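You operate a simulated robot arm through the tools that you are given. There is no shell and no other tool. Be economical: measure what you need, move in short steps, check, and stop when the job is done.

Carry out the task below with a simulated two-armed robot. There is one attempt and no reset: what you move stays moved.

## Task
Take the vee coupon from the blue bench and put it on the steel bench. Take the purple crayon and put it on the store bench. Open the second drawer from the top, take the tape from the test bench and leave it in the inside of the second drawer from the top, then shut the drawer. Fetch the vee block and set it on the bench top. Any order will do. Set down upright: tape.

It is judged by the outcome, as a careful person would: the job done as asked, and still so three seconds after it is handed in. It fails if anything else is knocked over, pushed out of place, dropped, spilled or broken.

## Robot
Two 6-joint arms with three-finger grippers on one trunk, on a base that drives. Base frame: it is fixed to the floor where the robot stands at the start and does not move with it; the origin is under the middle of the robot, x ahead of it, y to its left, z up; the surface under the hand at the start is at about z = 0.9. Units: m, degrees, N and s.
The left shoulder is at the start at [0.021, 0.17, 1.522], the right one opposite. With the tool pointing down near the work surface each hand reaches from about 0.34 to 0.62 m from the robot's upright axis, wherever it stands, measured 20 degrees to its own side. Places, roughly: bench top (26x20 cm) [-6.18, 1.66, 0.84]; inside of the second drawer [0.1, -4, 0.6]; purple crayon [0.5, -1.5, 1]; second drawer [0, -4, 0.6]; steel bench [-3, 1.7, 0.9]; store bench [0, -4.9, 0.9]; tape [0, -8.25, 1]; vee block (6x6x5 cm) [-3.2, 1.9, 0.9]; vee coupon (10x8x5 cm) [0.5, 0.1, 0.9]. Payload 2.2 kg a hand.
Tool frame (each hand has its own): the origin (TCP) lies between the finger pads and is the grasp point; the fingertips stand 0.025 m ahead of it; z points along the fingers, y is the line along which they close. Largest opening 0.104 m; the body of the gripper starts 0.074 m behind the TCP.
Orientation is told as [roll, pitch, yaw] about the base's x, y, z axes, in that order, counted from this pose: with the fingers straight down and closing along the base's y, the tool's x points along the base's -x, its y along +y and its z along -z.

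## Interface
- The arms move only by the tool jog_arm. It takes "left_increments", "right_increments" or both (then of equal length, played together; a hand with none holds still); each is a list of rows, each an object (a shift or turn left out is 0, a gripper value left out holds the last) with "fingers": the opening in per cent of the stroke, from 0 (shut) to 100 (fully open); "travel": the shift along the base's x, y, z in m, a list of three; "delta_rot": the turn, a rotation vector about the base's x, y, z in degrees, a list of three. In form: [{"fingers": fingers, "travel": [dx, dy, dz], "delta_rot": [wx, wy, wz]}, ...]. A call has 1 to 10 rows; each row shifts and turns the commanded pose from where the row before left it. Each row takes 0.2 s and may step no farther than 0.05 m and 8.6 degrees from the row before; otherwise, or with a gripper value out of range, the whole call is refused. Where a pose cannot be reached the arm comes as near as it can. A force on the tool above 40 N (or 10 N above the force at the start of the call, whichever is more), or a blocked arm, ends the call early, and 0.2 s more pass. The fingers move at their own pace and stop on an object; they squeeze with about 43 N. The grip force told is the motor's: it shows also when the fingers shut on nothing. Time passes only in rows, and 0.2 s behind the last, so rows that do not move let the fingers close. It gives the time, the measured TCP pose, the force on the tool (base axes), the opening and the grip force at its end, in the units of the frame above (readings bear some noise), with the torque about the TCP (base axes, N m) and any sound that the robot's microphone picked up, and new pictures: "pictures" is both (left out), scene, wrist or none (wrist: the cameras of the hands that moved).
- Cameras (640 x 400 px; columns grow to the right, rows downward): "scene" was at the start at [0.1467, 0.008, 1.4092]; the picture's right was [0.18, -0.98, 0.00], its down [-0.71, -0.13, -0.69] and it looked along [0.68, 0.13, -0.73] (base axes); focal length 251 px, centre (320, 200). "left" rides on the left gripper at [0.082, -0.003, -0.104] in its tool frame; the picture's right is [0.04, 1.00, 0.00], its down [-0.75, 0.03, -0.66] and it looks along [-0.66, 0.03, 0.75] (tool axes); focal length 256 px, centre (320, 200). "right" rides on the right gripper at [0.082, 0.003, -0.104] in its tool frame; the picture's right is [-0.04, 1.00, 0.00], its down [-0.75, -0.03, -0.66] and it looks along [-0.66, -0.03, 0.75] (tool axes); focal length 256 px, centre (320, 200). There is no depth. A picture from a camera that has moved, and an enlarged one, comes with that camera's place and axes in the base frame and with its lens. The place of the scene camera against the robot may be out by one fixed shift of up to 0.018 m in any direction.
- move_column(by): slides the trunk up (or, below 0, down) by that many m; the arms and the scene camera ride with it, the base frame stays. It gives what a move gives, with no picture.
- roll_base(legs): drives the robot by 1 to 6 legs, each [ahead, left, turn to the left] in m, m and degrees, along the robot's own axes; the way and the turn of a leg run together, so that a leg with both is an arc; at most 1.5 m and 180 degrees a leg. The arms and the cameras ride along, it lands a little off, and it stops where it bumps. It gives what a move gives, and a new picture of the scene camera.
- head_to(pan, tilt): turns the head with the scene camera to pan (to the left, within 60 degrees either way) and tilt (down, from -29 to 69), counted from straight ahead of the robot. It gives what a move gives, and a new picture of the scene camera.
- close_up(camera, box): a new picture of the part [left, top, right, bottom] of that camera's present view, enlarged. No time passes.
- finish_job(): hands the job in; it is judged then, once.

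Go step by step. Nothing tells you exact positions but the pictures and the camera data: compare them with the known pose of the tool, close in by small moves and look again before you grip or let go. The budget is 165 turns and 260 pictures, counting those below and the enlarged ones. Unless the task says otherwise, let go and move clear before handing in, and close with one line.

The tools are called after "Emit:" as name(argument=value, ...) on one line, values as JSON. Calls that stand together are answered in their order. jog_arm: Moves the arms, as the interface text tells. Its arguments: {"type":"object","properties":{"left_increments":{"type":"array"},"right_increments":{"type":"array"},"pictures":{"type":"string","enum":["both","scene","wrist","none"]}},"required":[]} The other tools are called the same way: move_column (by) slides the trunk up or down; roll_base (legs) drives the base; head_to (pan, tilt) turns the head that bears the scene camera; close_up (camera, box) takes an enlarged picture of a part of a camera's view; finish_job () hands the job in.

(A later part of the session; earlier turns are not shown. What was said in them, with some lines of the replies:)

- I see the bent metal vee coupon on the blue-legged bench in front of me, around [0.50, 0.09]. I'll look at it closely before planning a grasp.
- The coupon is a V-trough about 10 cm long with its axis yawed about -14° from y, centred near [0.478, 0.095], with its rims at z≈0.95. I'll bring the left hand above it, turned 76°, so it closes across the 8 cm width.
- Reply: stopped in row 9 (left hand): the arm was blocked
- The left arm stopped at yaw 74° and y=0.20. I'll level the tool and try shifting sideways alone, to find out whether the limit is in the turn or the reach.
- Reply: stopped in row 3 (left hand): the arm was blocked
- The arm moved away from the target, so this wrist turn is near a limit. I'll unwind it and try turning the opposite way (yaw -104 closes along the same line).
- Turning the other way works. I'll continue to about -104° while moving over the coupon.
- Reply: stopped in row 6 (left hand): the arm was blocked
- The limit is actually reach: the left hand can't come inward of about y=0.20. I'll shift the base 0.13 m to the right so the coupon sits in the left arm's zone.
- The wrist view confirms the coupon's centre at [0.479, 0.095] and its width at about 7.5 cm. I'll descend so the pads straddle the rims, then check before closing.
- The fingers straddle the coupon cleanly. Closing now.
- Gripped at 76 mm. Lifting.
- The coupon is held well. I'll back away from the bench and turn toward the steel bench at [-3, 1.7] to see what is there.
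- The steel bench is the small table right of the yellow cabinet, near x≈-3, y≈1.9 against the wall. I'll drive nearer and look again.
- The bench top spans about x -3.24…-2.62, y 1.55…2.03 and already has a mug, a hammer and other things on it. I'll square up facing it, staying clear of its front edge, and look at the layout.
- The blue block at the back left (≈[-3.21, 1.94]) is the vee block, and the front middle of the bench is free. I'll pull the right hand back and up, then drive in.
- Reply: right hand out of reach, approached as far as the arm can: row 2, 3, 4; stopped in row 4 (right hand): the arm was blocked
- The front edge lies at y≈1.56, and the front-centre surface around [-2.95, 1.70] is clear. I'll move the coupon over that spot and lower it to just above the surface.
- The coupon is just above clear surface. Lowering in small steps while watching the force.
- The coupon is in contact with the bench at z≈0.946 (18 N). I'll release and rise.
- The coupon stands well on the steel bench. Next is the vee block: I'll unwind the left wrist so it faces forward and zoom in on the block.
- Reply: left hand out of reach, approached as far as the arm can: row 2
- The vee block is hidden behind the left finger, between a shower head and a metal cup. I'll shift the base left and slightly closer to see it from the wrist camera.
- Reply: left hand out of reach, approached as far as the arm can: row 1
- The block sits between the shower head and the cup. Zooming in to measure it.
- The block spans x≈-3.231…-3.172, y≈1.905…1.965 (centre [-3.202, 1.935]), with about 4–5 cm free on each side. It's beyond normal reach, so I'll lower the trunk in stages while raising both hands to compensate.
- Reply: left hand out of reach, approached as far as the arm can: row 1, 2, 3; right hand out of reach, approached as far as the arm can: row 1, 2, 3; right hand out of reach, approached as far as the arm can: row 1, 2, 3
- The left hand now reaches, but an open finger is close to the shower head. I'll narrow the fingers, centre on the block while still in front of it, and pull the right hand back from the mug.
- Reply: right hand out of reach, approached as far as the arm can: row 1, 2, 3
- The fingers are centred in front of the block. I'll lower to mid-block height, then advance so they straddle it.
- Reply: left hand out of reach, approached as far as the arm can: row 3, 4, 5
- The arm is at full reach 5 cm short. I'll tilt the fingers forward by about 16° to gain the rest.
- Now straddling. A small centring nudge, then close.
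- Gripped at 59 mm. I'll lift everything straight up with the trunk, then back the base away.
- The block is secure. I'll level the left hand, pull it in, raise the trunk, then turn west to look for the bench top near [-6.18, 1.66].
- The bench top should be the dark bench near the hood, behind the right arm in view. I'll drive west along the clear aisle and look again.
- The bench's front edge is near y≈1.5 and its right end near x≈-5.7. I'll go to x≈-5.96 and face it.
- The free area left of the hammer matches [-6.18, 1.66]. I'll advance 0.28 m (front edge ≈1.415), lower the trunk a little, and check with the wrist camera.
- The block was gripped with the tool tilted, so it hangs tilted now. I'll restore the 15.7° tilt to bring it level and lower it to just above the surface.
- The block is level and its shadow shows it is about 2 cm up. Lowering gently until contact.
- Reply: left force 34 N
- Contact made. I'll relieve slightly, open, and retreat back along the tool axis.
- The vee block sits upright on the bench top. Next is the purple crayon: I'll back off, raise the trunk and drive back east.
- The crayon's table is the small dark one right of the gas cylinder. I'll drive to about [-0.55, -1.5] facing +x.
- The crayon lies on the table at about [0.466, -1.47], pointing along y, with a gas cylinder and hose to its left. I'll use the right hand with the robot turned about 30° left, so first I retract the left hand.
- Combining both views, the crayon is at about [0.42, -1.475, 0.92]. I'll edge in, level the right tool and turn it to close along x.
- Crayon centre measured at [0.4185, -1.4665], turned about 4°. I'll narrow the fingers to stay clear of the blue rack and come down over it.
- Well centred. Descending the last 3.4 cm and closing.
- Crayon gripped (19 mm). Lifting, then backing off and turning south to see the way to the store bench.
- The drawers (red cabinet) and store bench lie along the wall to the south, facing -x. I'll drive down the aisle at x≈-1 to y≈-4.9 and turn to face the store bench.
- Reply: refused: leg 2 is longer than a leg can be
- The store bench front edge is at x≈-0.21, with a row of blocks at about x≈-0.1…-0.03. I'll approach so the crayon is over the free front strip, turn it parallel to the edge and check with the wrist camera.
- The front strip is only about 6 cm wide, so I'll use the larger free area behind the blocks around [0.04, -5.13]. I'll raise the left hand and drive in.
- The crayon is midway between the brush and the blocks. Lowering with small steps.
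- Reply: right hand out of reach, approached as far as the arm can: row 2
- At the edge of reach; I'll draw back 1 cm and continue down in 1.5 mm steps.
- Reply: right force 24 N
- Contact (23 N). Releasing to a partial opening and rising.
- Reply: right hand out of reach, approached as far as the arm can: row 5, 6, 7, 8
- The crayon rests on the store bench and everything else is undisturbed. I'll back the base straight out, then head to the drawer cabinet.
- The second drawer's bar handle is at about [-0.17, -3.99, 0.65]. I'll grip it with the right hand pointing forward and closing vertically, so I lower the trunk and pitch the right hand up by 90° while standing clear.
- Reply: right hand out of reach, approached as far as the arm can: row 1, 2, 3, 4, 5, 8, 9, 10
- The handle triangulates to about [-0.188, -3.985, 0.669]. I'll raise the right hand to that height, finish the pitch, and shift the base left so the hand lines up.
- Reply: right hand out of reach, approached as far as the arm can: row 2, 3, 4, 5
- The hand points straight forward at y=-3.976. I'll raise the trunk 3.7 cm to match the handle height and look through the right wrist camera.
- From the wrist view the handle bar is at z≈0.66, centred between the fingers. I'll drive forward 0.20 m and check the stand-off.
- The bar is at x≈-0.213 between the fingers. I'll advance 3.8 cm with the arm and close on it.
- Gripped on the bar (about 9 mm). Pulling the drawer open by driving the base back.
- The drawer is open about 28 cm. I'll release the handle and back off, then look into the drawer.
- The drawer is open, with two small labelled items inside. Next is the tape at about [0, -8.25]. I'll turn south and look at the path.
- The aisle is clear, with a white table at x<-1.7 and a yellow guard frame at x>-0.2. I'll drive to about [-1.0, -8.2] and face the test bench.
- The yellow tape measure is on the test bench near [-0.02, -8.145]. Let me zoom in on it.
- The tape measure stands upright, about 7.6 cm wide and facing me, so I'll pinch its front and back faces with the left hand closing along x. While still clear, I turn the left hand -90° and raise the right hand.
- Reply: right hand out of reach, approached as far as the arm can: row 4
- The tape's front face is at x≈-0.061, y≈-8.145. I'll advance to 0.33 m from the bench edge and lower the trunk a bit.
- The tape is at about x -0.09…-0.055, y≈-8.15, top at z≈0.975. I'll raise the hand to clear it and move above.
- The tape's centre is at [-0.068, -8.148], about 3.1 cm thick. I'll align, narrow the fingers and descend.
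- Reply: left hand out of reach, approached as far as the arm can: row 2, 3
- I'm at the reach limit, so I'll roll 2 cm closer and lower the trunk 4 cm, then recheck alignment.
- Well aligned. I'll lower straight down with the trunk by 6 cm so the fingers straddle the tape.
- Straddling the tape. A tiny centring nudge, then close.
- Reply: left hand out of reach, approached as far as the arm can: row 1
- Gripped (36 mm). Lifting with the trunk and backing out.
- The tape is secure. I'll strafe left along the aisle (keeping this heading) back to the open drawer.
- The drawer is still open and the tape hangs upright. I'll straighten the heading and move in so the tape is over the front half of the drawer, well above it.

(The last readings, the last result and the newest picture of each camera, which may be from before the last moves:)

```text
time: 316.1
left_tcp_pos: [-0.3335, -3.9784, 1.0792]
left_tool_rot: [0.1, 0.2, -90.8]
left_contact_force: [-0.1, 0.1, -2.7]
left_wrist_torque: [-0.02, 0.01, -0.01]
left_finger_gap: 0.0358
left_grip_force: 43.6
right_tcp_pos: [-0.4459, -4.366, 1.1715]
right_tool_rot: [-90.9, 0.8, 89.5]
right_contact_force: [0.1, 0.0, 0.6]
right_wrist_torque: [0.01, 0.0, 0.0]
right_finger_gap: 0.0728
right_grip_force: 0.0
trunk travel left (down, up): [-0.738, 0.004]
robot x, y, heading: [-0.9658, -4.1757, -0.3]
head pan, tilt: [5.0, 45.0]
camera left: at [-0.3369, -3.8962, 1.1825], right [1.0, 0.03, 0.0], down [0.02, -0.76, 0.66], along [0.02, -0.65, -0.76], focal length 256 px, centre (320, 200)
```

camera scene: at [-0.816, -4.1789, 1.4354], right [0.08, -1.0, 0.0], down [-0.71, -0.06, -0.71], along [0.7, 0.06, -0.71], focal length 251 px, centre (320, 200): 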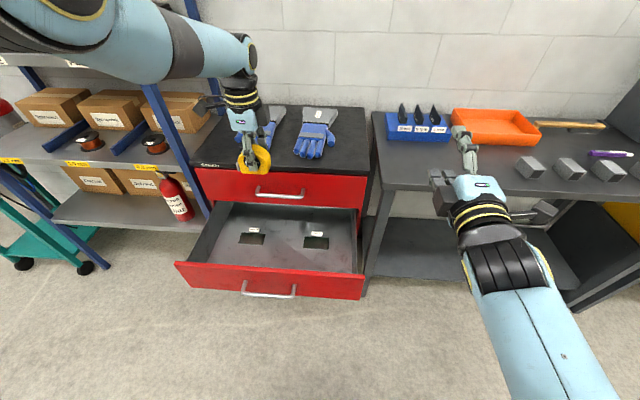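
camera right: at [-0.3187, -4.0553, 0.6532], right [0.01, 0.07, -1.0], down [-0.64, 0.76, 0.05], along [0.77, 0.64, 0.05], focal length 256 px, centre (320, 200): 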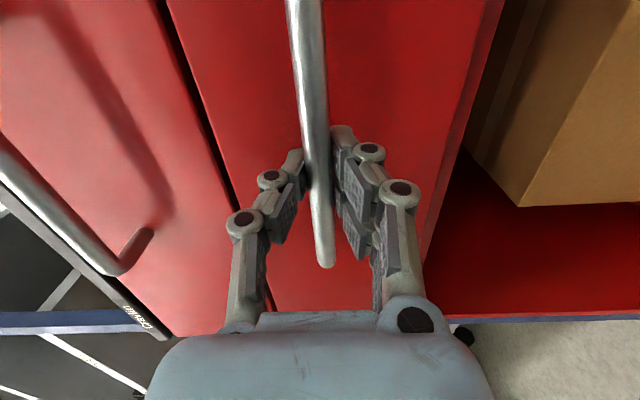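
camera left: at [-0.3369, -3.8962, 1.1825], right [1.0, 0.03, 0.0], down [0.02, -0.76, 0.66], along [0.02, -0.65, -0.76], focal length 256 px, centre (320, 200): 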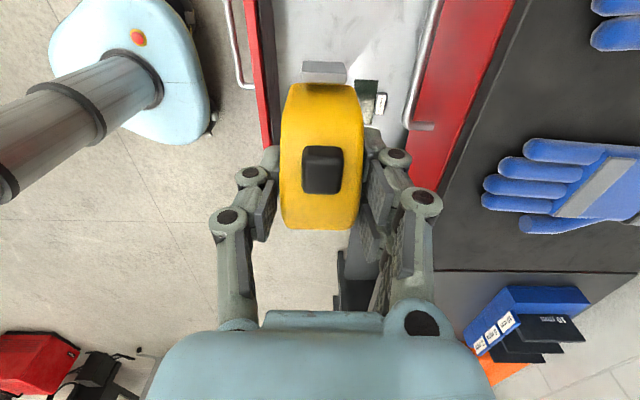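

The drawer floor is clear at x≈-0.32 between the two labelled spots, and the front panel's inner side is at x≈-0.417. I'll nudge forward 1.5 cm and lower the trunk in stages.

Emit:
roll_base(legs=[[0.015, 0, 0]])

Emit:
move_column(by=-0.34)

Emit:
jog_arm(left_increments=[{}])

```text
time: 316.9
left_tcp_pos: [-0.3201, -3.978, 1.0801]
left_tool_rot: [0.1, 0.1, -90.9]
left_contact_force: [-0.7, 0.0, -2.9]
left_wrist_torque: [-0.02, -0.03, 0.01]
left_finger_gap: 0.0358
left_grip_force: 42.6
right_tcp_pos: [-0.4322, -4.3662, 1.1734]
right_tool_rot: [-90.8, 1.0, 89.3]
right_contact_force: [0.2, -0.3, 1.6]
right_wrist_torque: [-0.01, 0.03, 0.01]
right_finger_gap: 0.0727
right_grip_force: 0.1
trunk travel left (down, up): [-0.738, 0.004]
robot x, y, heading: [-0.9498, -4.1799, -0.4]
head pan, tilt: [5.0, 45.0]
camera scene: at [-0.8037, -4.1792, 1.4356], right [0.08, -1.0, 0.0], down [-0.7, -0.06, -0.71], along [0.71, 0.06, -0.71], focal length 251 px, centre (320, 200)
```

scene: 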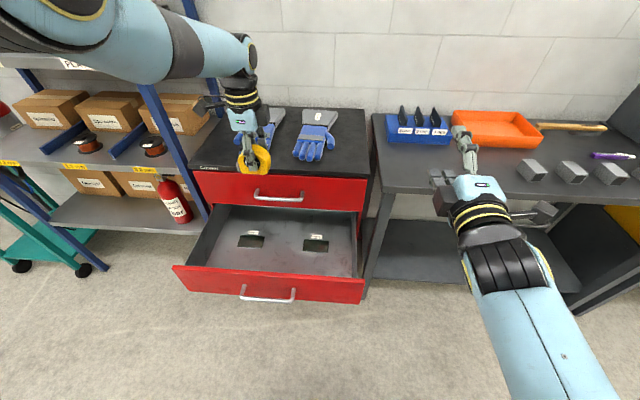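

```text
time: 320.2
left_tcp_pos: [-0.3275, -3.9789, 0.7107]
left_tool_rot: [-2.7, 0.0, -91.0]
left_contact_force: [0.2, 0.3, -2.7]
left_wrist_torque: [-0.02, 0.0, 0.0]
left_finger_gap: 0.0358
left_grip_force: 43.2
right_tcp_pos: [-0.4305, -4.3686, 0.8317]
right_tool_rot: [-90.7, 1.1, 89.4]
right_contact_force: [0.7, 0.3, -0.8]
right_wrist_torque: [-0.04, -0.04, 0.01]
right_finger_gap: 0.0727
right_grip_force: 0.1
trunk travel left (down, up): [-0.398, 0.344]
robot x, y, heading: [-0.9506, -4.18, -0.6]
head pan, tilt: [5.0, 45.0]
```

```text
time: 320.6
left_tcp_pos: [-0.3283, -3.9784, 0.7109]
left_tool_rot: [-2.7, 0.2, -91.0]
left_contact_force: [-0.3, 0.8, -2.6]
left_wrist_torque: [-0.03, 0.0, -0.02]
left_finger_gap: 0.0361
left_grip_force: 43.1
right_tcp_pos: [-0.4304, -4.3692, 0.8318]
right_tool_rot: [-90.8, 1.2, 89.5]
right_contact_force: [0.2, 0.5, -0.6]
right_wrist_torque: [-0.04, -0.01, -0.01]
right_finger_gap: 0.0724
right_grip_force: 0.1
trunk travel left (down, up): [-0.398, 0.344]
robot x, y, heading: [-0.9501, -4.1778, -0.4]
head pan, tilt: [5.0, 45.0]
camera scene: at [-0.7972, -4.1792, 1.0917], right [0.08, -1.0, 0.0], down [-0.71, -0.06, -0.71], along [0.7, 0.06, -0.71], focal length 251 px, centre (320, 200)
camera left: at [-0.3259, -3.8966, 0.8141], right [1.0, 0.03, -0.05], down [0.05, -0.76, 0.65], along [-0.02, -0.65, -0.76], focal length 256 px, centre (320, 200)
```

scene: 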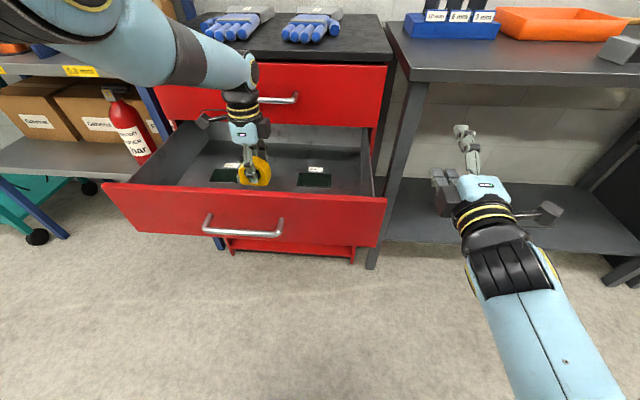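
left: 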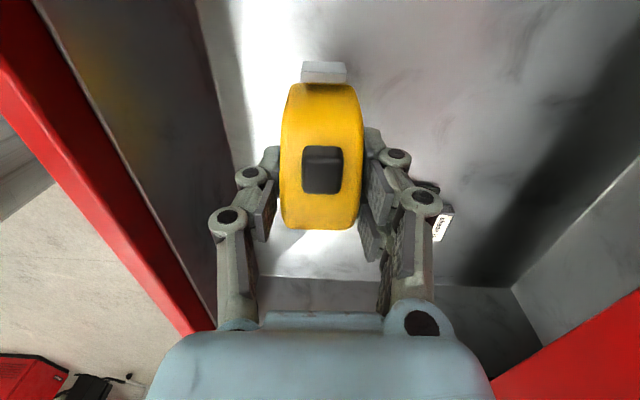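

The tape is inside the drawer about 5 cm above its floor (floor z≈0.61). I'll level the small tilt and lower it with the arm.

Emit:
jog_arm(left_increments=[{"delta_rot": [0, -2.7, 0], "travel": [0, 0, -0.005]}, {"travel": [0, 0, -0.015]}, {"travel": [0, 0, -0.012]}, {}], pictures="wrist")

```text
time: 321.6
left_tcp_pos: [-0.3324, -3.9775, 0.6811]
left_tool_rot: [0.0, 0.1, -90.8]
left_contact_force: [-0.2, 0.0, -2.8]
left_wrist_torque: [-0.04, -0.02, -0.01]
left_finger_gap: 0.0361
left_grip_force: 42.9
left hand out of reach, approached as far as the arm can: row 1, 2, 3
right_tcp_pos: [-0.429, -4.3678, 0.8339]
right_tool_rot: [-90.8, 1.3, 89.5]
right_contact_force: [-0.1, 0.5, 0.1]
right_wrist_torque: [-0.03, 0.03, 0.01]
right_finger_gap: 0.0729
right_grip_force: 0.1
trunk travel left (down, up): [-0.398, 0.344]
robot x, y, heading: [-0.946, -4.1797, -0.2]
head pan, tilt: [5.0, 45.0]
camera left: at [-0.3354, -3.8953, 0.7839], right [1.0, 0.03, 0.0], down [0.02, -0.76, 0.66], along [0.02, -0.65, -0.76], focal length 256 px, centre (320, 200)
```

left: 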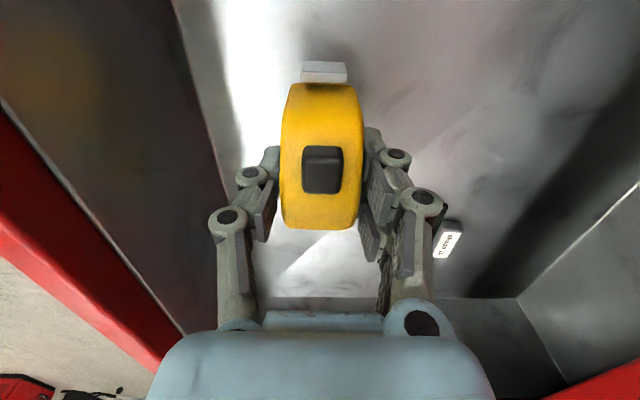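

Level again. I'll use the trunk for the remaining descent in small steps, watching the force.

Emit:
move_column(by=-0.018)

Emit:
move_column(by=-0.004)

```text
time: 322.3
left_tcp_pos: [-0.3323, -3.9788, 0.6634]
left_tool_rot: [0.1, 0.2, -90.9]
left_contact_force: [-0.5, -0.7, -3.1]
left_wrist_torque: [0.0, -0.02, -0.03]
left_finger_gap: 0.0362
left_grip_force: 43.2
right_tcp_pos: [-0.4316, -4.3681, 0.8132]
right_tool_rot: [-90.7, 1.1, 89.5]
right_contact_force: [-1.0, -0.2, 0.2]
right_wrist_torque: [-0.02, 0.0, -0.02]
right_finger_gap: 0.0726
right_grip_force: 0.0
trunk travel left (down, up): [-0.38, 0.362]
robot x, y, heading: [-0.9502, -4.1817, -0.2]
head pan, tilt: [5.0, 45.0]
```

```text
time: 322.8
left_tcp_pos: [-0.3336, -3.978, 0.6606]
left_tool_rot: [0.0, 0.0, -91.0]
left_contact_force: [0.0, -0.5, -2.2]
left_wrist_torque: [-0.02, -0.01, -0.01]
left_finger_gap: 0.0359
left_grip_force: 43.0
right_tcp_pos: [-0.4314, -4.3682, 0.8099]
right_tool_rot: [-90.7, 1.3, 89.5]
right_contact_force: [0.3, 0.1, 0.3]
right_wrist_torque: [0.0, 0.05, -0.03]
right_finger_gap: 0.0728
right_grip_force: 0.0
trunk travel left (down, up): [-0.376, 0.366]
robot x, y, heading: [-0.9507, -4.1812, -0.5]
head pan, tilt: [5.0, 45.0]
```

Emit:
move_column(by=-0.004)

Emit:
move_column(by=-0.003)

Emit:
close_up(camera="scene", box=[190, 100, 350, 200])

```text
time: 323.3
left_tcp_pos: [-0.3336, -3.9769, 0.6551]
left_tool_rot: [0.0, 0.2, -90.9]
left_contact_force: [1.1, 0.6, -2.8]
left_wrist_torque: [-0.02, -0.03, 0.01]
left_finger_gap: 0.0363
left_grip_force: 42.4
right_tcp_pos: [-0.4311, -4.3692, 0.8052]
right_tool_rot: [-90.8, 1.2, 89.4]
right_contact_force: [0.4, 0.1, -0.2]
right_wrist_torque: [-0.02, 0.0, -0.03]
right_finger_gap: 0.0732
right_grip_force: 0.2
trunk travel left (down, up): [-0.372, 0.37]
robot x, y, heading: [-0.9511, -4.1768, -0.2]
head pan, tilt: [5.0, 45.0]
```

```text
time: 323.9
left_tcp_pos: [-0.3337, -3.9786, 0.6521]
left_tool_rot: [0.0, 0.1, -90.9]
left_contact_force: [0.8, -0.4, -2.6]
left_wrist_torque: [-0.01, 0.0, 0.01]
left_finger_gap: 0.0361
left_grip_force: 43.5
right_tcp_pos: [-0.43, -4.3687, 0.8033]
right_tool_rot: [-90.7, 1.3, 89.5]
right_contact_force: [-1.0, -0.7, 0.6]
right_wrist_torque: [-0.02, -0.01, -0.01]
right_finger_gap: 0.0729
right_grip_force: 0.0
trunk travel left (down, up): [-0.369, 0.373]
robot x, y, heading: [-0.9503, -4.1826, -0.5]
head pan, tilt: [5.0, 45.0]
```

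```text
4.00 times, centred on (270, 150) of scene
camera zoom: at [-0.7961, -4.1792, 1.0617], right [0.08, -1.0, 0.0], down [-0.71, -0.06, -0.71], along [0.7, 0.06, -0.71], focal length 1004 px, centre (520, 400)
```

zoom: 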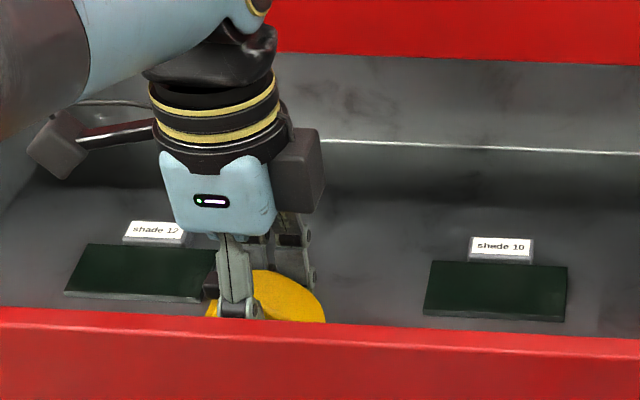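

The two plates inside are glass shades, and the tape is clear of them (about 4 cm in front). Continuing down until contact.

Emit:
move_column(by=-0.004)

Emit:
move_column(by=-0.004)

```text
time: 324.4
left_tcp_pos: [-0.3342, -3.9776, 0.6476]
left_tool_rot: [0.0, 0.2, -90.9]
left_contact_force: [-0.9, 0.3, -3.3]
left_wrist_torque: [0.0, 0.02, -0.01]
left_finger_gap: 0.0363
left_grip_force: 42.6
right_tcp_pos: [-0.4312, -4.3691, 0.7979]
right_tool_rot: [-90.7, 1.4, 89.5]
right_contact_force: [0.4, 0.9, 0.4]
right_wrist_torque: [-0.02, 0.01, 0.0]
right_finger_gap: 0.0731
right_grip_force: 0.0
trunk travel left (down, up): [-0.365, 0.377]
robot x, y, heading: [-0.9505, -4.1785, -0.4]
head pan, tilt: [5.0, 45.0]
```

```text
time: 324.9
left_tcp_pos: [-0.3325, -3.9776, 0.6448]
left_tool_rot: [0.1, 0.0, -90.9]
left_contact_force: [-0.4, -0.6, -1.8]
left_wrist_torque: [-0.02, 0.05, -0.01]
left_finger_gap: 0.0358
left_grip_force: 43.4
right_tcp_pos: [-0.4305, -4.3681, 0.7947]
right_tool_rot: [-90.7, 1.3, 89.5]
right_contact_force: [0.5, -0.9, 0.5]
right_wrist_torque: [0.01, -0.02, 0.03]
right_finger_gap: 0.0729
right_grip_force: 0.0
trunk travel left (down, up): [-0.361, 0.381]
robot x, y, heading: [-0.9482, -4.1772, -0.3]
head pan, tilt: [5.0, 45.0]
```

Emit:
move_column(by=-0.004)

Emit:
move_column(by=-0.004)

Emit:
move_column(by=-0.003)

Emit:
close_up(camera="left", box=[160, 20, 480, 220])

```text
time: 325.4
left_tcp_pos: [-0.3332, -3.9776, 0.6403]
left_tool_rot: [0.1, 0.1, -90.9]
left_contact_force: [0.0, -1.1, -2.6]
left_wrist_torque: [0.02, 0.01, 0.03]
left_finger_gap: 0.036
left_grip_force: 42.9
right_tcp_pos: [-0.4323, -4.3682, 0.7903]
right_tool_rot: [-90.8, 1.3, 89.5]
right_contact_force: [-0.3, -0.3, 0.4]
right_wrist_torque: [0.0, 0.01, 0.03]
right_finger_gap: 0.0727
right_grip_force: 0.0
trunk travel left (down, up): [-0.357, 0.385]
robot x, y, heading: [-0.9506, -4.1761, -0.4]
head pan, tilt: [5.0, 45.0]
```

```text
time: 326.0
left_tcp_pos: [-0.3326, -3.9788, 0.6362]
left_tool_rot: [0.0, 0.1, -90.9]
left_contact_force: [0.3, -0.2, -2.6]
left_wrist_torque: [0.0, -0.04, 0.0]
left_finger_gap: 0.0357
left_grip_force: 42.6
right_tcp_pos: [-0.4304, -4.3685, 0.7867]
right_tool_rot: [-90.7, 1.3, 89.6]
right_contact_force: [-0.7, 0.0, 0.2]
right_wrist_torque: [0.01, 0.0, 0.0]
right_finger_gap: 0.0731
right_grip_force: 0.0
trunk travel left (down, up): [-0.353, 0.389]
robot x, y, heading: [-0.9517, -4.1751, -0.3]
head pan, tilt: [5.0, 45.0]
```

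```text
time: 326.5
left_tcp_pos: [-0.3309, -3.9789, 0.6338]
left_tool_rot: [0.1, 0.1, -90.8]
left_contact_force: [0.5, 1.9, 11.9]
left_wrist_torque: [0.07, 0.23, -0.03]
left_finger_gap: 0.036
left_grip_force: 43.0
right_tcp_pos: [-0.4307, -4.3698, 0.7843]
right_tool_rot: [-90.8, 1.3, 89.6]
right_contact_force: [0.5, 0.6, -0.2]
right_wrist_torque: [-0.01, -0.03, 0.02]
right_finger_gap: 0.0728
right_grip_force: 0.1
trunk travel left (down, up): [-0.35, 0.392]
robot x, y, heading: [-0.9498, -4.1814, -0.3]
head pan, tilt: [5.0, 45.0]
```

```text
2.00 times, centred on (320, 120) of left
camera zoom: at [-0.3356, -3.8958, 0.7393], right [1.0, 0.03, 0.0], down [0.02, -0.76, 0.65], along [0.02, -0.65, -0.76], focal length 512 px, centre (320, 360)
```

zoom: 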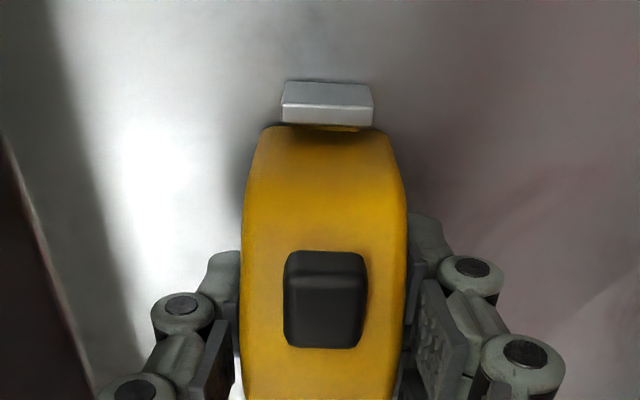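

Contact with the drawer floor at TCP z≈0.634. I'll open the fingers moderately, then rise straight up with the trunk.

Emit:
jog_arm(left_increments=[{"fingers": 65}, {}, {}, {}], pictures="wrist")

Emit:
move_column(by=0.35)

Emit:
head_to(pan=15, tilt=50)

```text
time: 327.5
left_tcp_pos: [-0.3333, -3.9771, 0.6335]
left_tool_rot: [0.0, 0.1, -90.9]
left_contact_force: [0.3, -0.2, 0.2]
left_wrist_torque: [0.02, 0.0, 0.03]
left_finger_gap: 0.0675
left_grip_force: 0.1
right_tcp_pos: [-0.4306, -4.3691, 0.7835]
right_tool_rot: [-90.7, 1.3, 89.6]
right_contact_force: [0.1, -0.6, -0.5]
right_wrist_torque: [-0.03, -0.01, 0.0]
right_finger_gap: 0.0729
right_grip_force: 0.0
trunk travel left (down, up): [-0.35, 0.392]
robot x, y, heading: [-0.9493, -4.1806, -0.4]
head pan, tilt: [5.0, 45.0]
camera left: at [-0.336, -3.8957, 0.737], right [1.0, 0.03, 0.0], down [0.02, -0.76, 0.65], along [0.02, -0.65, -0.76], focal length 256 px, centre (320, 200)
```

left: 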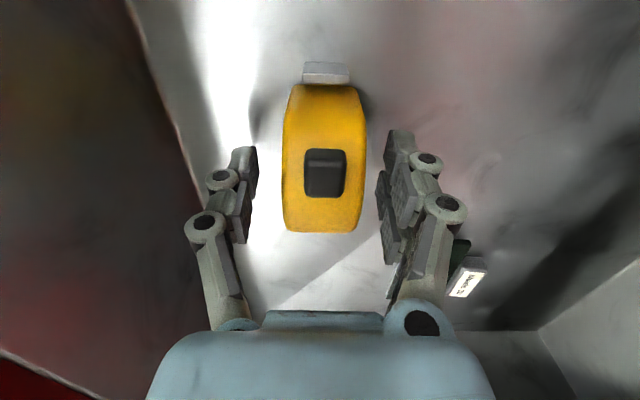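

```text
time: 330.9
left_tcp_pos: [-0.3216, -3.9783, 1.0098]
left_tool_rot: [2.7, 0.1, -90.9]
left_contact_force: [0.6, 0.6, 0.3]
left_wrist_torque: [0.01, 0.01, -0.01]
left_finger_gap: 0.0677
left_grip_force: 0.1
right_tcp_pos: [-0.4311, -4.3673, 1.134]
right_tool_rot: [-90.6, 0.8, 89.4]
right_contact_force: [0.0, -0.5, 0.9]
right_wrist_torque: [0.0, 0.02, 0.01]
right_finger_gap: 0.0728
right_grip_force: 0.0
trunk travel left (down, up): [-0.7, 0.042]
robot x, y, heading: [-0.9489, -4.1796, -0.4]
head pan, tilt: [5.0, 45.0]
```

```text
time: 331.6
left_tcp_pos: [-0.3231, -3.9782, 1.0118]
left_tool_rot: [2.5, 0.1, -90.8]
left_contact_force: [0.5, 0.2, -0.1]
left_wrist_torque: [0.02, 0.0, 0.0]
left_finger_gap: 0.0677
left_grip_force: 0.0
right_tcp_pos: [-0.4324, -4.3666, 1.1331]
right_tool_rot: [-90.6, 0.8, 89.4]
right_contact_force: [-0.4, 0.4, -0.2]
right_wrist_torque: [0.03, -0.03, 0.0]
right_finger_gap: 0.0728
right_grip_force: 0.0
trunk travel left (down, up): [-0.7, 0.042]
robot x, y, heading: [-0.9534, -4.1819, -0.3]
head pan, tilt: [15.0, 50.0]
camera scene: at [-0.8085, -4.1664, 1.3904], right [0.25, -0.97, 0.0], down [-0.74, -0.19, -0.64], along [0.62, 0.16, -0.77], focal length 251 px, centre (320, 200)
```

scene: 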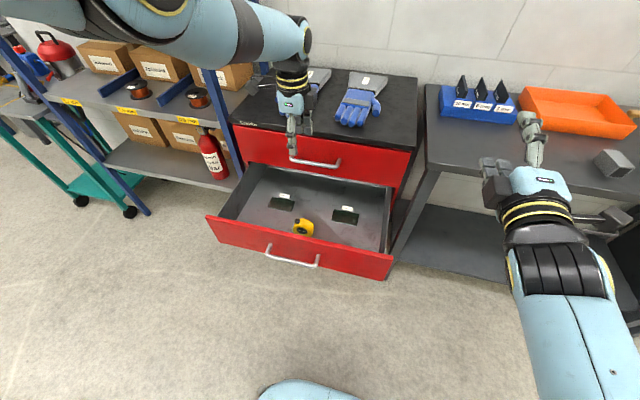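

The tape stands upright in the drawer. To shut it gently I'll re-grip the handle with the right hand and push slowly. First I back off, move to the earlier handle line, and restore the hand poses.

Emit:
roll_base(legs=[[-0.3, 0, 0], [0, 0.37, 0]])

Emit:
jog_arm(left_increments=[{"travel": [-0.04, 0, 0.01]}, {"travel": [-0.04, 0, 0.01]}, {"travel": [-0.04, 0, 0.01]}, {"travel": [-0.04, 0, 0.0]}, {"travel": [-0.04, 0, 0.0]}, {}], right_increments=[{"travel": [0, 0, -0.03]}, {"travel": [0, 0, -0.03]}, {"travel": [0, 0, -0.03]}, {"travel": [0, 0, -0.027]}, {}, {}], pictures="none")

Emit:
head_to(pan=-5, tilt=35)

```text
time: 335.7
left_tcp_pos: [-0.6158, -3.6109, 1.0112]
left_tool_rot: [2.6, 0.1, -91.5]
left_contact_force: [-0.1, 0.3, 0.3]
left_wrist_torque: [0.01, 0.0, 0.01]
left_finger_gap: 0.0673
left_grip_force: 0.0
right_tcp_pos: [-0.7294, -3.9978, 1.1347]
right_tool_rot: [-90.7, 0.8, 88.7]
right_contact_force: [1.1, 0.5, 0.2]
right_wrist_torque: [-0.02, -0.02, 0.0]
right_finger_gap: 0.0725
right_grip_force: 0.2
trunk travel left (down, up): [-0.7, 0.042]
robot x, y, heading: [-1.2469, -3.8025, -0.7]
head pan, tilt: [15.0, 50.0]
camera scene: at [-1.105, -3.7926, 1.3904], right [0.24, -0.97, 0.0], down [-0.74, -0.19, -0.64], along [0.62, 0.16, -0.77], focal length 251 px, centre (320, 200)
```

scene: 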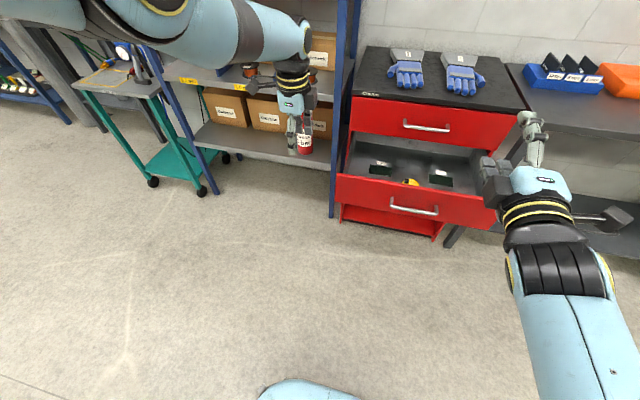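

```text
time: 337.1
left_tcp_pos: [-0.8145, -3.6108, 1.0399]
left_tool_rot: [2.6, 0.1, -91.5]
left_contact_force: [0.0, -1.0, -0.4]
left_wrist_torque: [-0.01, 0.01, -0.01]
left_finger_gap: 0.0675
left_grip_force: 0.1
right_tcp_pos: [-0.7299, -3.9972, 1.0158]
right_tool_rot: [-90.8, 0.9, 88.7]
right_contact_force: [0.2, -0.2, 0.9]
right_wrist_torque: [0.01, -0.02, -0.02]
right_finger_gap: 0.0729
right_grip_force: 0.0
trunk travel left (down, up): [-0.7, 0.042]
robot x, y, heading: [-1.2455, -3.8009, -1.0]
head pan, tilt: [15.0, 50.0]
```

```text
time: 337.9
left_tcp_pos: [-0.8153, -3.6124, 1.0391]
left_tool_rot: [2.7, 0.1, -91.5]
left_contact_force: [-0.9, 0.2, 0.1]
left_wrist_torque: [-0.01, 0.0, -0.02]
left_finger_gap: 0.0676
left_grip_force: 0.0
right_tcp_pos: [-0.7306, -3.9975, 1.0177]
right_tool_rot: [-90.7, 0.9, 88.8]
right_contact_force: [-0.2, 0.3, 0.7]
right_wrist_torque: [0.03, 0.01, -0.01]
right_finger_gap: 0.0731
right_grip_force: 0.0
trunk travel left (down, up): [-0.7, 0.042]
robot x, y, heading: [-1.246, -3.8038, -1.2]
head pan, tilt: [-5.0, 35.0]
camera scene: at [-1.0924, -3.8209, 1.4121], right [-0.1, -0.99, 0.0], down [-0.57, 0.06, -0.82], along [0.81, -0.09, -0.57], focal length 251 px, centre (320, 200)
```

scene: 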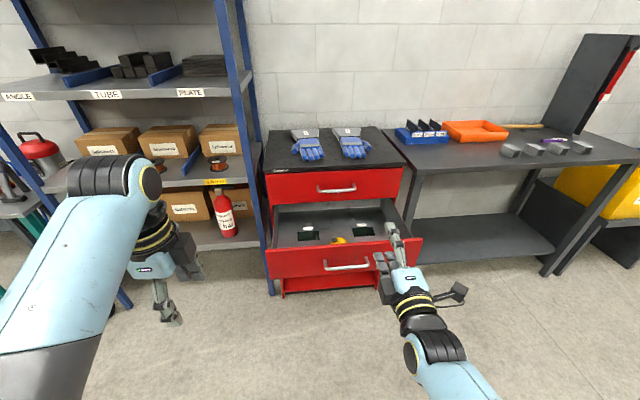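

Now lower the trunk so the right hand is at handle height and approach it.

Emit:
move_column(by=-0.357)

Emit:
roll_base(legs=[[0.18, 0, 1]])

Emit:
jog_arm(right_increments=[{}], pictures="wrist")

```text
time: 341.4
left_tcp_pos: [-0.817, -3.6111, 0.6834]
left_tool_rot: [2.7, 0.1, -91.5]
left_contact_force: [0.3, 0.6, -0.2]
left_wrist_torque: [0.0, 0.0, -0.01]
left_finger_gap: 0.0678
left_grip_force: 0.0
right_tcp_pos: [-0.7305, -3.9973, 0.6615]
right_tool_rot: [-90.8, 0.9, 88.7]
right_contact_force: [-0.3, 0.6, -0.5]
right_wrist_torque: [-0.01, 0.01, 0.0]
right_finger_gap: 0.073
right_grip_force: 0.1
trunk travel left (down, up): [-0.343, 0.399]
robot x, y, heading: [-1.2476, -3.803, -1.0]
head pan, tilt: [-5.0, 35.0]
```

```text
time: 342.9
left_tcp_pos: [-0.6387, -3.6042, 0.6846]
left_tool_rot: [2.6, 0.0, -90.4]
left_contact_force: [0.6, -0.4, -0.8]
left_wrist_torque: [0.01, 0.02, 0.0]
left_finger_gap: 0.0676
left_grip_force: 0.1
right_tcp_pos: [-0.5455, -3.99, 0.6592]
right_tool_rot: [-90.7, 0.9, 89.8]
right_contact_force: [0.5, 0.3, 0.6]
right_wrist_torque: [-0.01, 0.0, 0.01]
right_finger_gap: 0.0726
right_grip_force: 0.0
trunk travel left (down, up): [-0.343, 0.399]
robot x, y, heading: [-1.066, -3.8042, -0.1]
head pan, tilt: [-5.0, 35.0]
camera scene: at [-0.9034, -3.8197, 1.0496], right [-0.09, -1.0, 0.0], down [-0.57, 0.05, -0.82], along [0.82, -0.07, -0.57], focal length 251 px, centre (320, 200)
```

scene: 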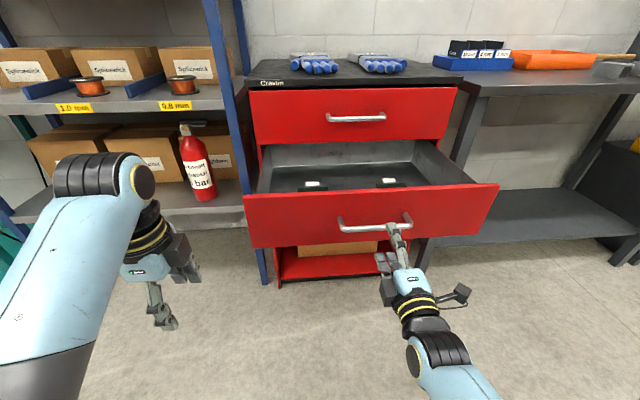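

```text
time: 343.3
left_tcp_pos: [-0.6396, -3.6038, 0.6838]
left_tool_rot: [2.6, 0.1, -90.4]
left_contact_force: [0.0, 0.6, 0.0]
left_wrist_torque: [0.03, 0.03, 0.01]
left_finger_gap: 0.0677
left_grip_force: 0.0
right_tcp_pos: [-0.5459, -3.9892, 0.6602]
right_tool_rot: [-90.7, 0.9, 89.8]
right_contact_force: [-0.7, -0.9, 0.2]
right_wrist_torque: [0.02, 0.0, -0.01]
right_finger_gap: 0.0728
right_grip_force: 0.1
trunk travel left (down, up): [-0.343, 0.399]
robot x, y, heading: [-1.069, -3.8057, -0.1]
head pan, tilt: [-5.0, 35.0]
camera right: at [-0.6502, -4.071, 0.6554], right [0.01, 0.02, -1.0], down [-0.65, 0.76, 0.01], along [0.76, 0.65, 0.03], focal length 256 px, centre (320, 200)
```

right: 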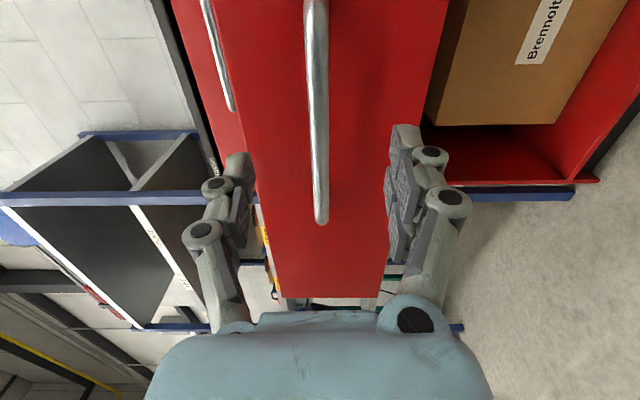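

The bar is centred between the fingers again. Advancing 5 cm and gripping.

Emit:
jog_arm(right_increments=[{"travel": [0.02, 0, 0]}, {"travel": [0.02, 0, 0]}, {"travel": [0.011, 0, 0]}, {"fingers": 0}, {}, {}, {}], pictures="wrist")

```text
time: 344.9
left_tcp_pos: [-0.64, -3.6042, 0.6844]
left_tool_rot: [2.7, 0.1, -90.5]
left_contact_force: [-0.3, -0.1, -0.3]
left_wrist_torque: [-0.02, 0.0, 0.0]
left_finger_gap: 0.0675
left_grip_force: 0.0
right_tcp_pos: [-0.4927, -3.9902, 0.6607]
right_tool_rot: [-90.9, 0.9, 89.8]
right_contact_force: [2.1, 0.4, 5.0]
right_wrist_torque: [0.92, -0.1, 0.05]
right_finger_gap: 0.0098
right_grip_force: 36.9
trunk travel left (down, up): [-0.343, 0.399]
robot x, y, heading: [-1.0673, -3.8032, 0.0]
head pan, tilt: [-5.0, 35.0]
camera right: at [-0.598, -4.0707, 0.6558], right [0.01, 0.03, -1.0], down [-0.65, 0.76, 0.01], along [0.76, 0.65, 0.03], focal length 256 px, centre (320, 200)
```

right: 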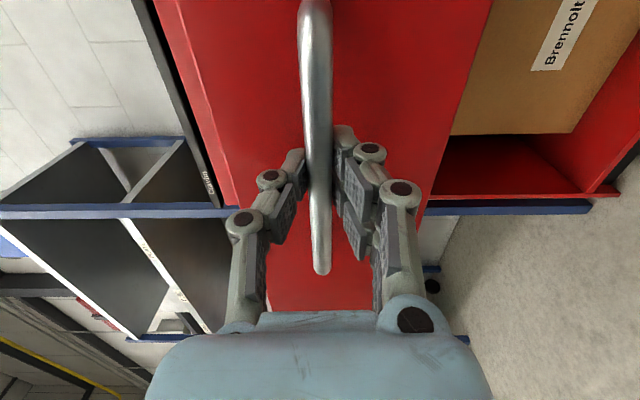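

Gripped. Pushing the drawer in gently with short base legs.

Emit:
roll_base(legs=[[0.05, 0, 0], [0.05, 0, 0], [0.05, 0, 0], [0.05, 0, 0], [0.04, 0, 0]])

```text
time: 347.9
left_tcp_pos: [-0.401, -3.6038, 0.684]
left_tool_rot: [2.6, 0.3, -90.4]
left_contact_force: [0.7, 0.3, -0.2]
left_wrist_torque: [0.04, 0.03, 0.02]
left_finger_gap: 0.0677
left_grip_force: 0.1
right_tcp_pos: [-0.2541, -3.9908, 0.6611]
right_tool_rot: [-91.0, 0.8, 89.8]
right_contact_force: [1.9, -15.1, 13.7]
right_wrist_torque: [0.84, -0.16, -0.56]
right_finger_gap: 0.0096
right_grip_force: 36.7
trunk travel left (down, up): [-0.343, 0.399]
robot x, y, heading: [-0.8278, -3.8062, 0.0]
head pan, tilt: [-5.0, 35.0]
camera scene: at [-0.6646, -3.82, 1.0498], right [-0.08, -1.0, 0.0], down [-0.57, 0.05, -0.82], along [0.82, -0.07, -0.57], focal length 251 px, centre (320, 200)
```

scene: 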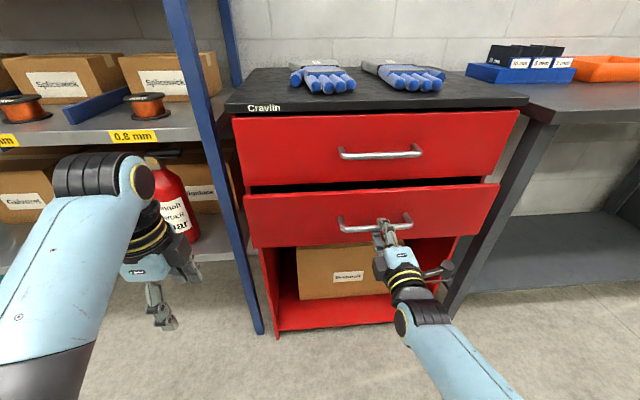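

About 4 cm remains. I'll finish with slow arm steps until the front seats.

Emit:
jog_arm(right_increments=[{"travel": [0.008, 0, 0]}, {"travel": [0.008, 0, 0]}, {"travel": [0.008, 0, 0]}, {"travel": [0.008, 0, 0]}, {"travel": [0.005, 0, 0]}, {"travel": [0.004, 0, 0]}, {"travel": [0.003, 0, 0]}, {}])

```text
time: 349.7
left_tcp_pos: [-0.4008, -3.6042, 0.6841]
left_tool_rot: [2.5, 0.2, -90.3]
left_contact_force: [-0.9, -0.1, 0.1]
left_wrist_torque: [-0.01, 0.0, -0.02]
left_finger_gap: 0.0677
left_grip_force: 0.1
right_tcp_pos: [-0.2071, -3.9901, 0.6606]
right_tool_rot: [-90.7, 0.8, 89.9]
right_contact_force: [5.9, -2.6, -6.4]
right_wrist_torque: [1.09, 0.03, 0.07]
right_finger_gap: 0.0111
right_grip_force: 34.1
trunk travel left (down, up): [-0.343, 0.399]
robot x, y, heading: [-0.8254, -3.8071, 0.0]
head pan, tilt: [-5.0, 35.0]
camera scene: at [-0.6631, -3.8197, 1.0495], right [-0.08, -1.0, 0.0], down [-0.57, 0.05, -0.82], along [0.82, -0.07, -0.57], focal length 251 px, centre (320, 200)
camera right: at [-0.3115, -4.0698, 0.6561], right [0.01, 0.03, -1.0], down [-0.66, 0.75, 0.01], along [0.75, 0.66, 0.03], focal length 256 px, centre (320, 200)
```

scene: 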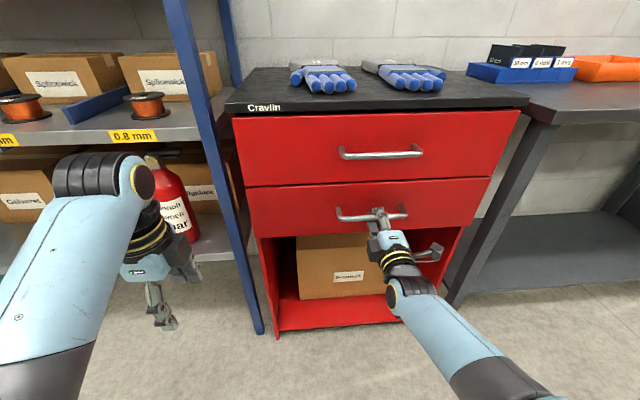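
right: 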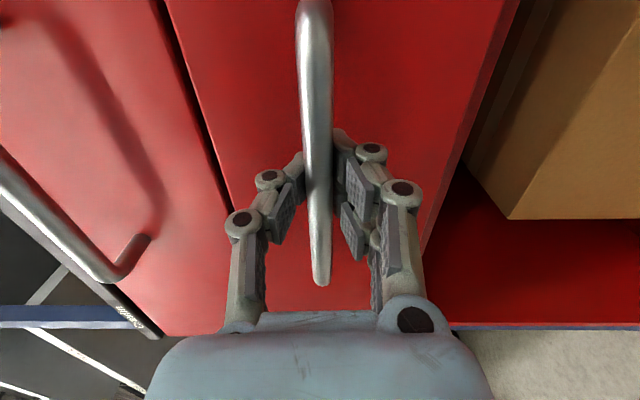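

The drawer is fully shut, flush with the top one. I'll release the handle and back clear.

Emit:
jog_arm(right_increments=[{"fingers": 70}, {}, {}, {"travel": [-0.02, 0, 0]}, {"travel": [-0.03, 0, 0]}, {"travel": [-0.03, 0, 0]}, {}], pictures="none")

Emit:
roll_base(legs=[[-0.35, 0, 0]])

```text
time: 351.3
left_tcp_pos: [-0.4011, -3.604, 0.6844]
left_tool_rot: [2.6, 0.0, -90.4]
left_contact_force: [-0.1, -0.1, 0.1]
left_wrist_torque: [0.01, 0.02, -0.04]
left_finger_gap: 0.0675
left_grip_force: 0.0
right_tcp_pos: [-0.2914, -3.9887, 0.6587]
right_tool_rot: [-90.9, 0.9, 89.8]
right_contact_force: [0.5, 0.1, 0.4]
right_wrist_torque: [0.0, 0.0, 0.01]
right_finger_gap: 0.0727
right_grip_force: 0.1
trunk travel left (down, up): [-0.343, 0.399]
robot x, y, heading: [-0.8249, -3.8079, 0.2]
head pan, tilt: [-5.0, 35.0]
```

```text
time: 353.6
left_tcp_pos: [-0.7546, -3.6042, 0.684]
left_tool_rot: [2.7, 0.2, -90.4]
left_contact_force: [0.5, 1.0, -0.4]
left_wrist_torque: [-0.01, -0.01, 0.0]
left_finger_gap: 0.0676
left_grip_force: 0.1
right_tcp_pos: [-0.6436, -3.9893, 0.6601]
right_tool_rot: [-90.9, 0.9, 90.0]
right_contact_force: [0.1, -0.4, -0.3]
right_wrist_torque: [-0.01, 0.0, 0.0]
right_finger_gap: 0.0729
right_grip_force: 0.1
trunk travel left (down, up): [-0.343, 0.399]
robot x, y, heading: [-1.1817, -3.8036, 0.4]
head pan, tilt: [-5.0, 35.0]
camera scene: at [-1.0192, -3.8201, 1.0498], right [-0.09, -1.0, 0.0], down [-0.57, 0.05, -0.82], along [0.82, -0.07, -0.57], focal length 251 px, centre (320, 200)
```

scene: 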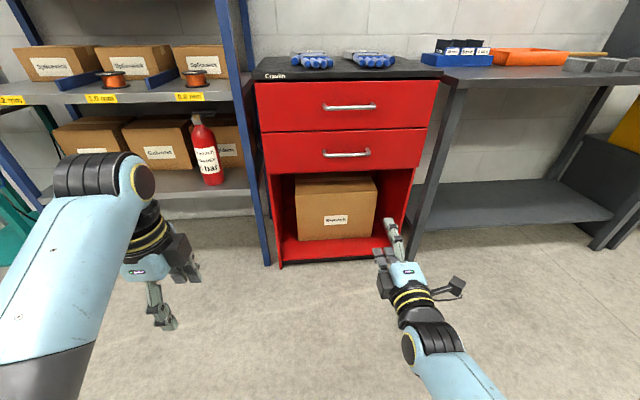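

The drawer is shut with the tape inside, both hands are clear, and the coupon, vee block and crayon are in their places. Handing in.

Emit:
finish_job()

```text
The job is handed in.
```

The job is handed in: the vee coupon is on the steel bench, the vee block on the bench top, and the purple crayon on the store bench. The tape is in the second drawer, which is shut; it was upright when I set it down, but I didn't reopen the drawer to check it afterwards.
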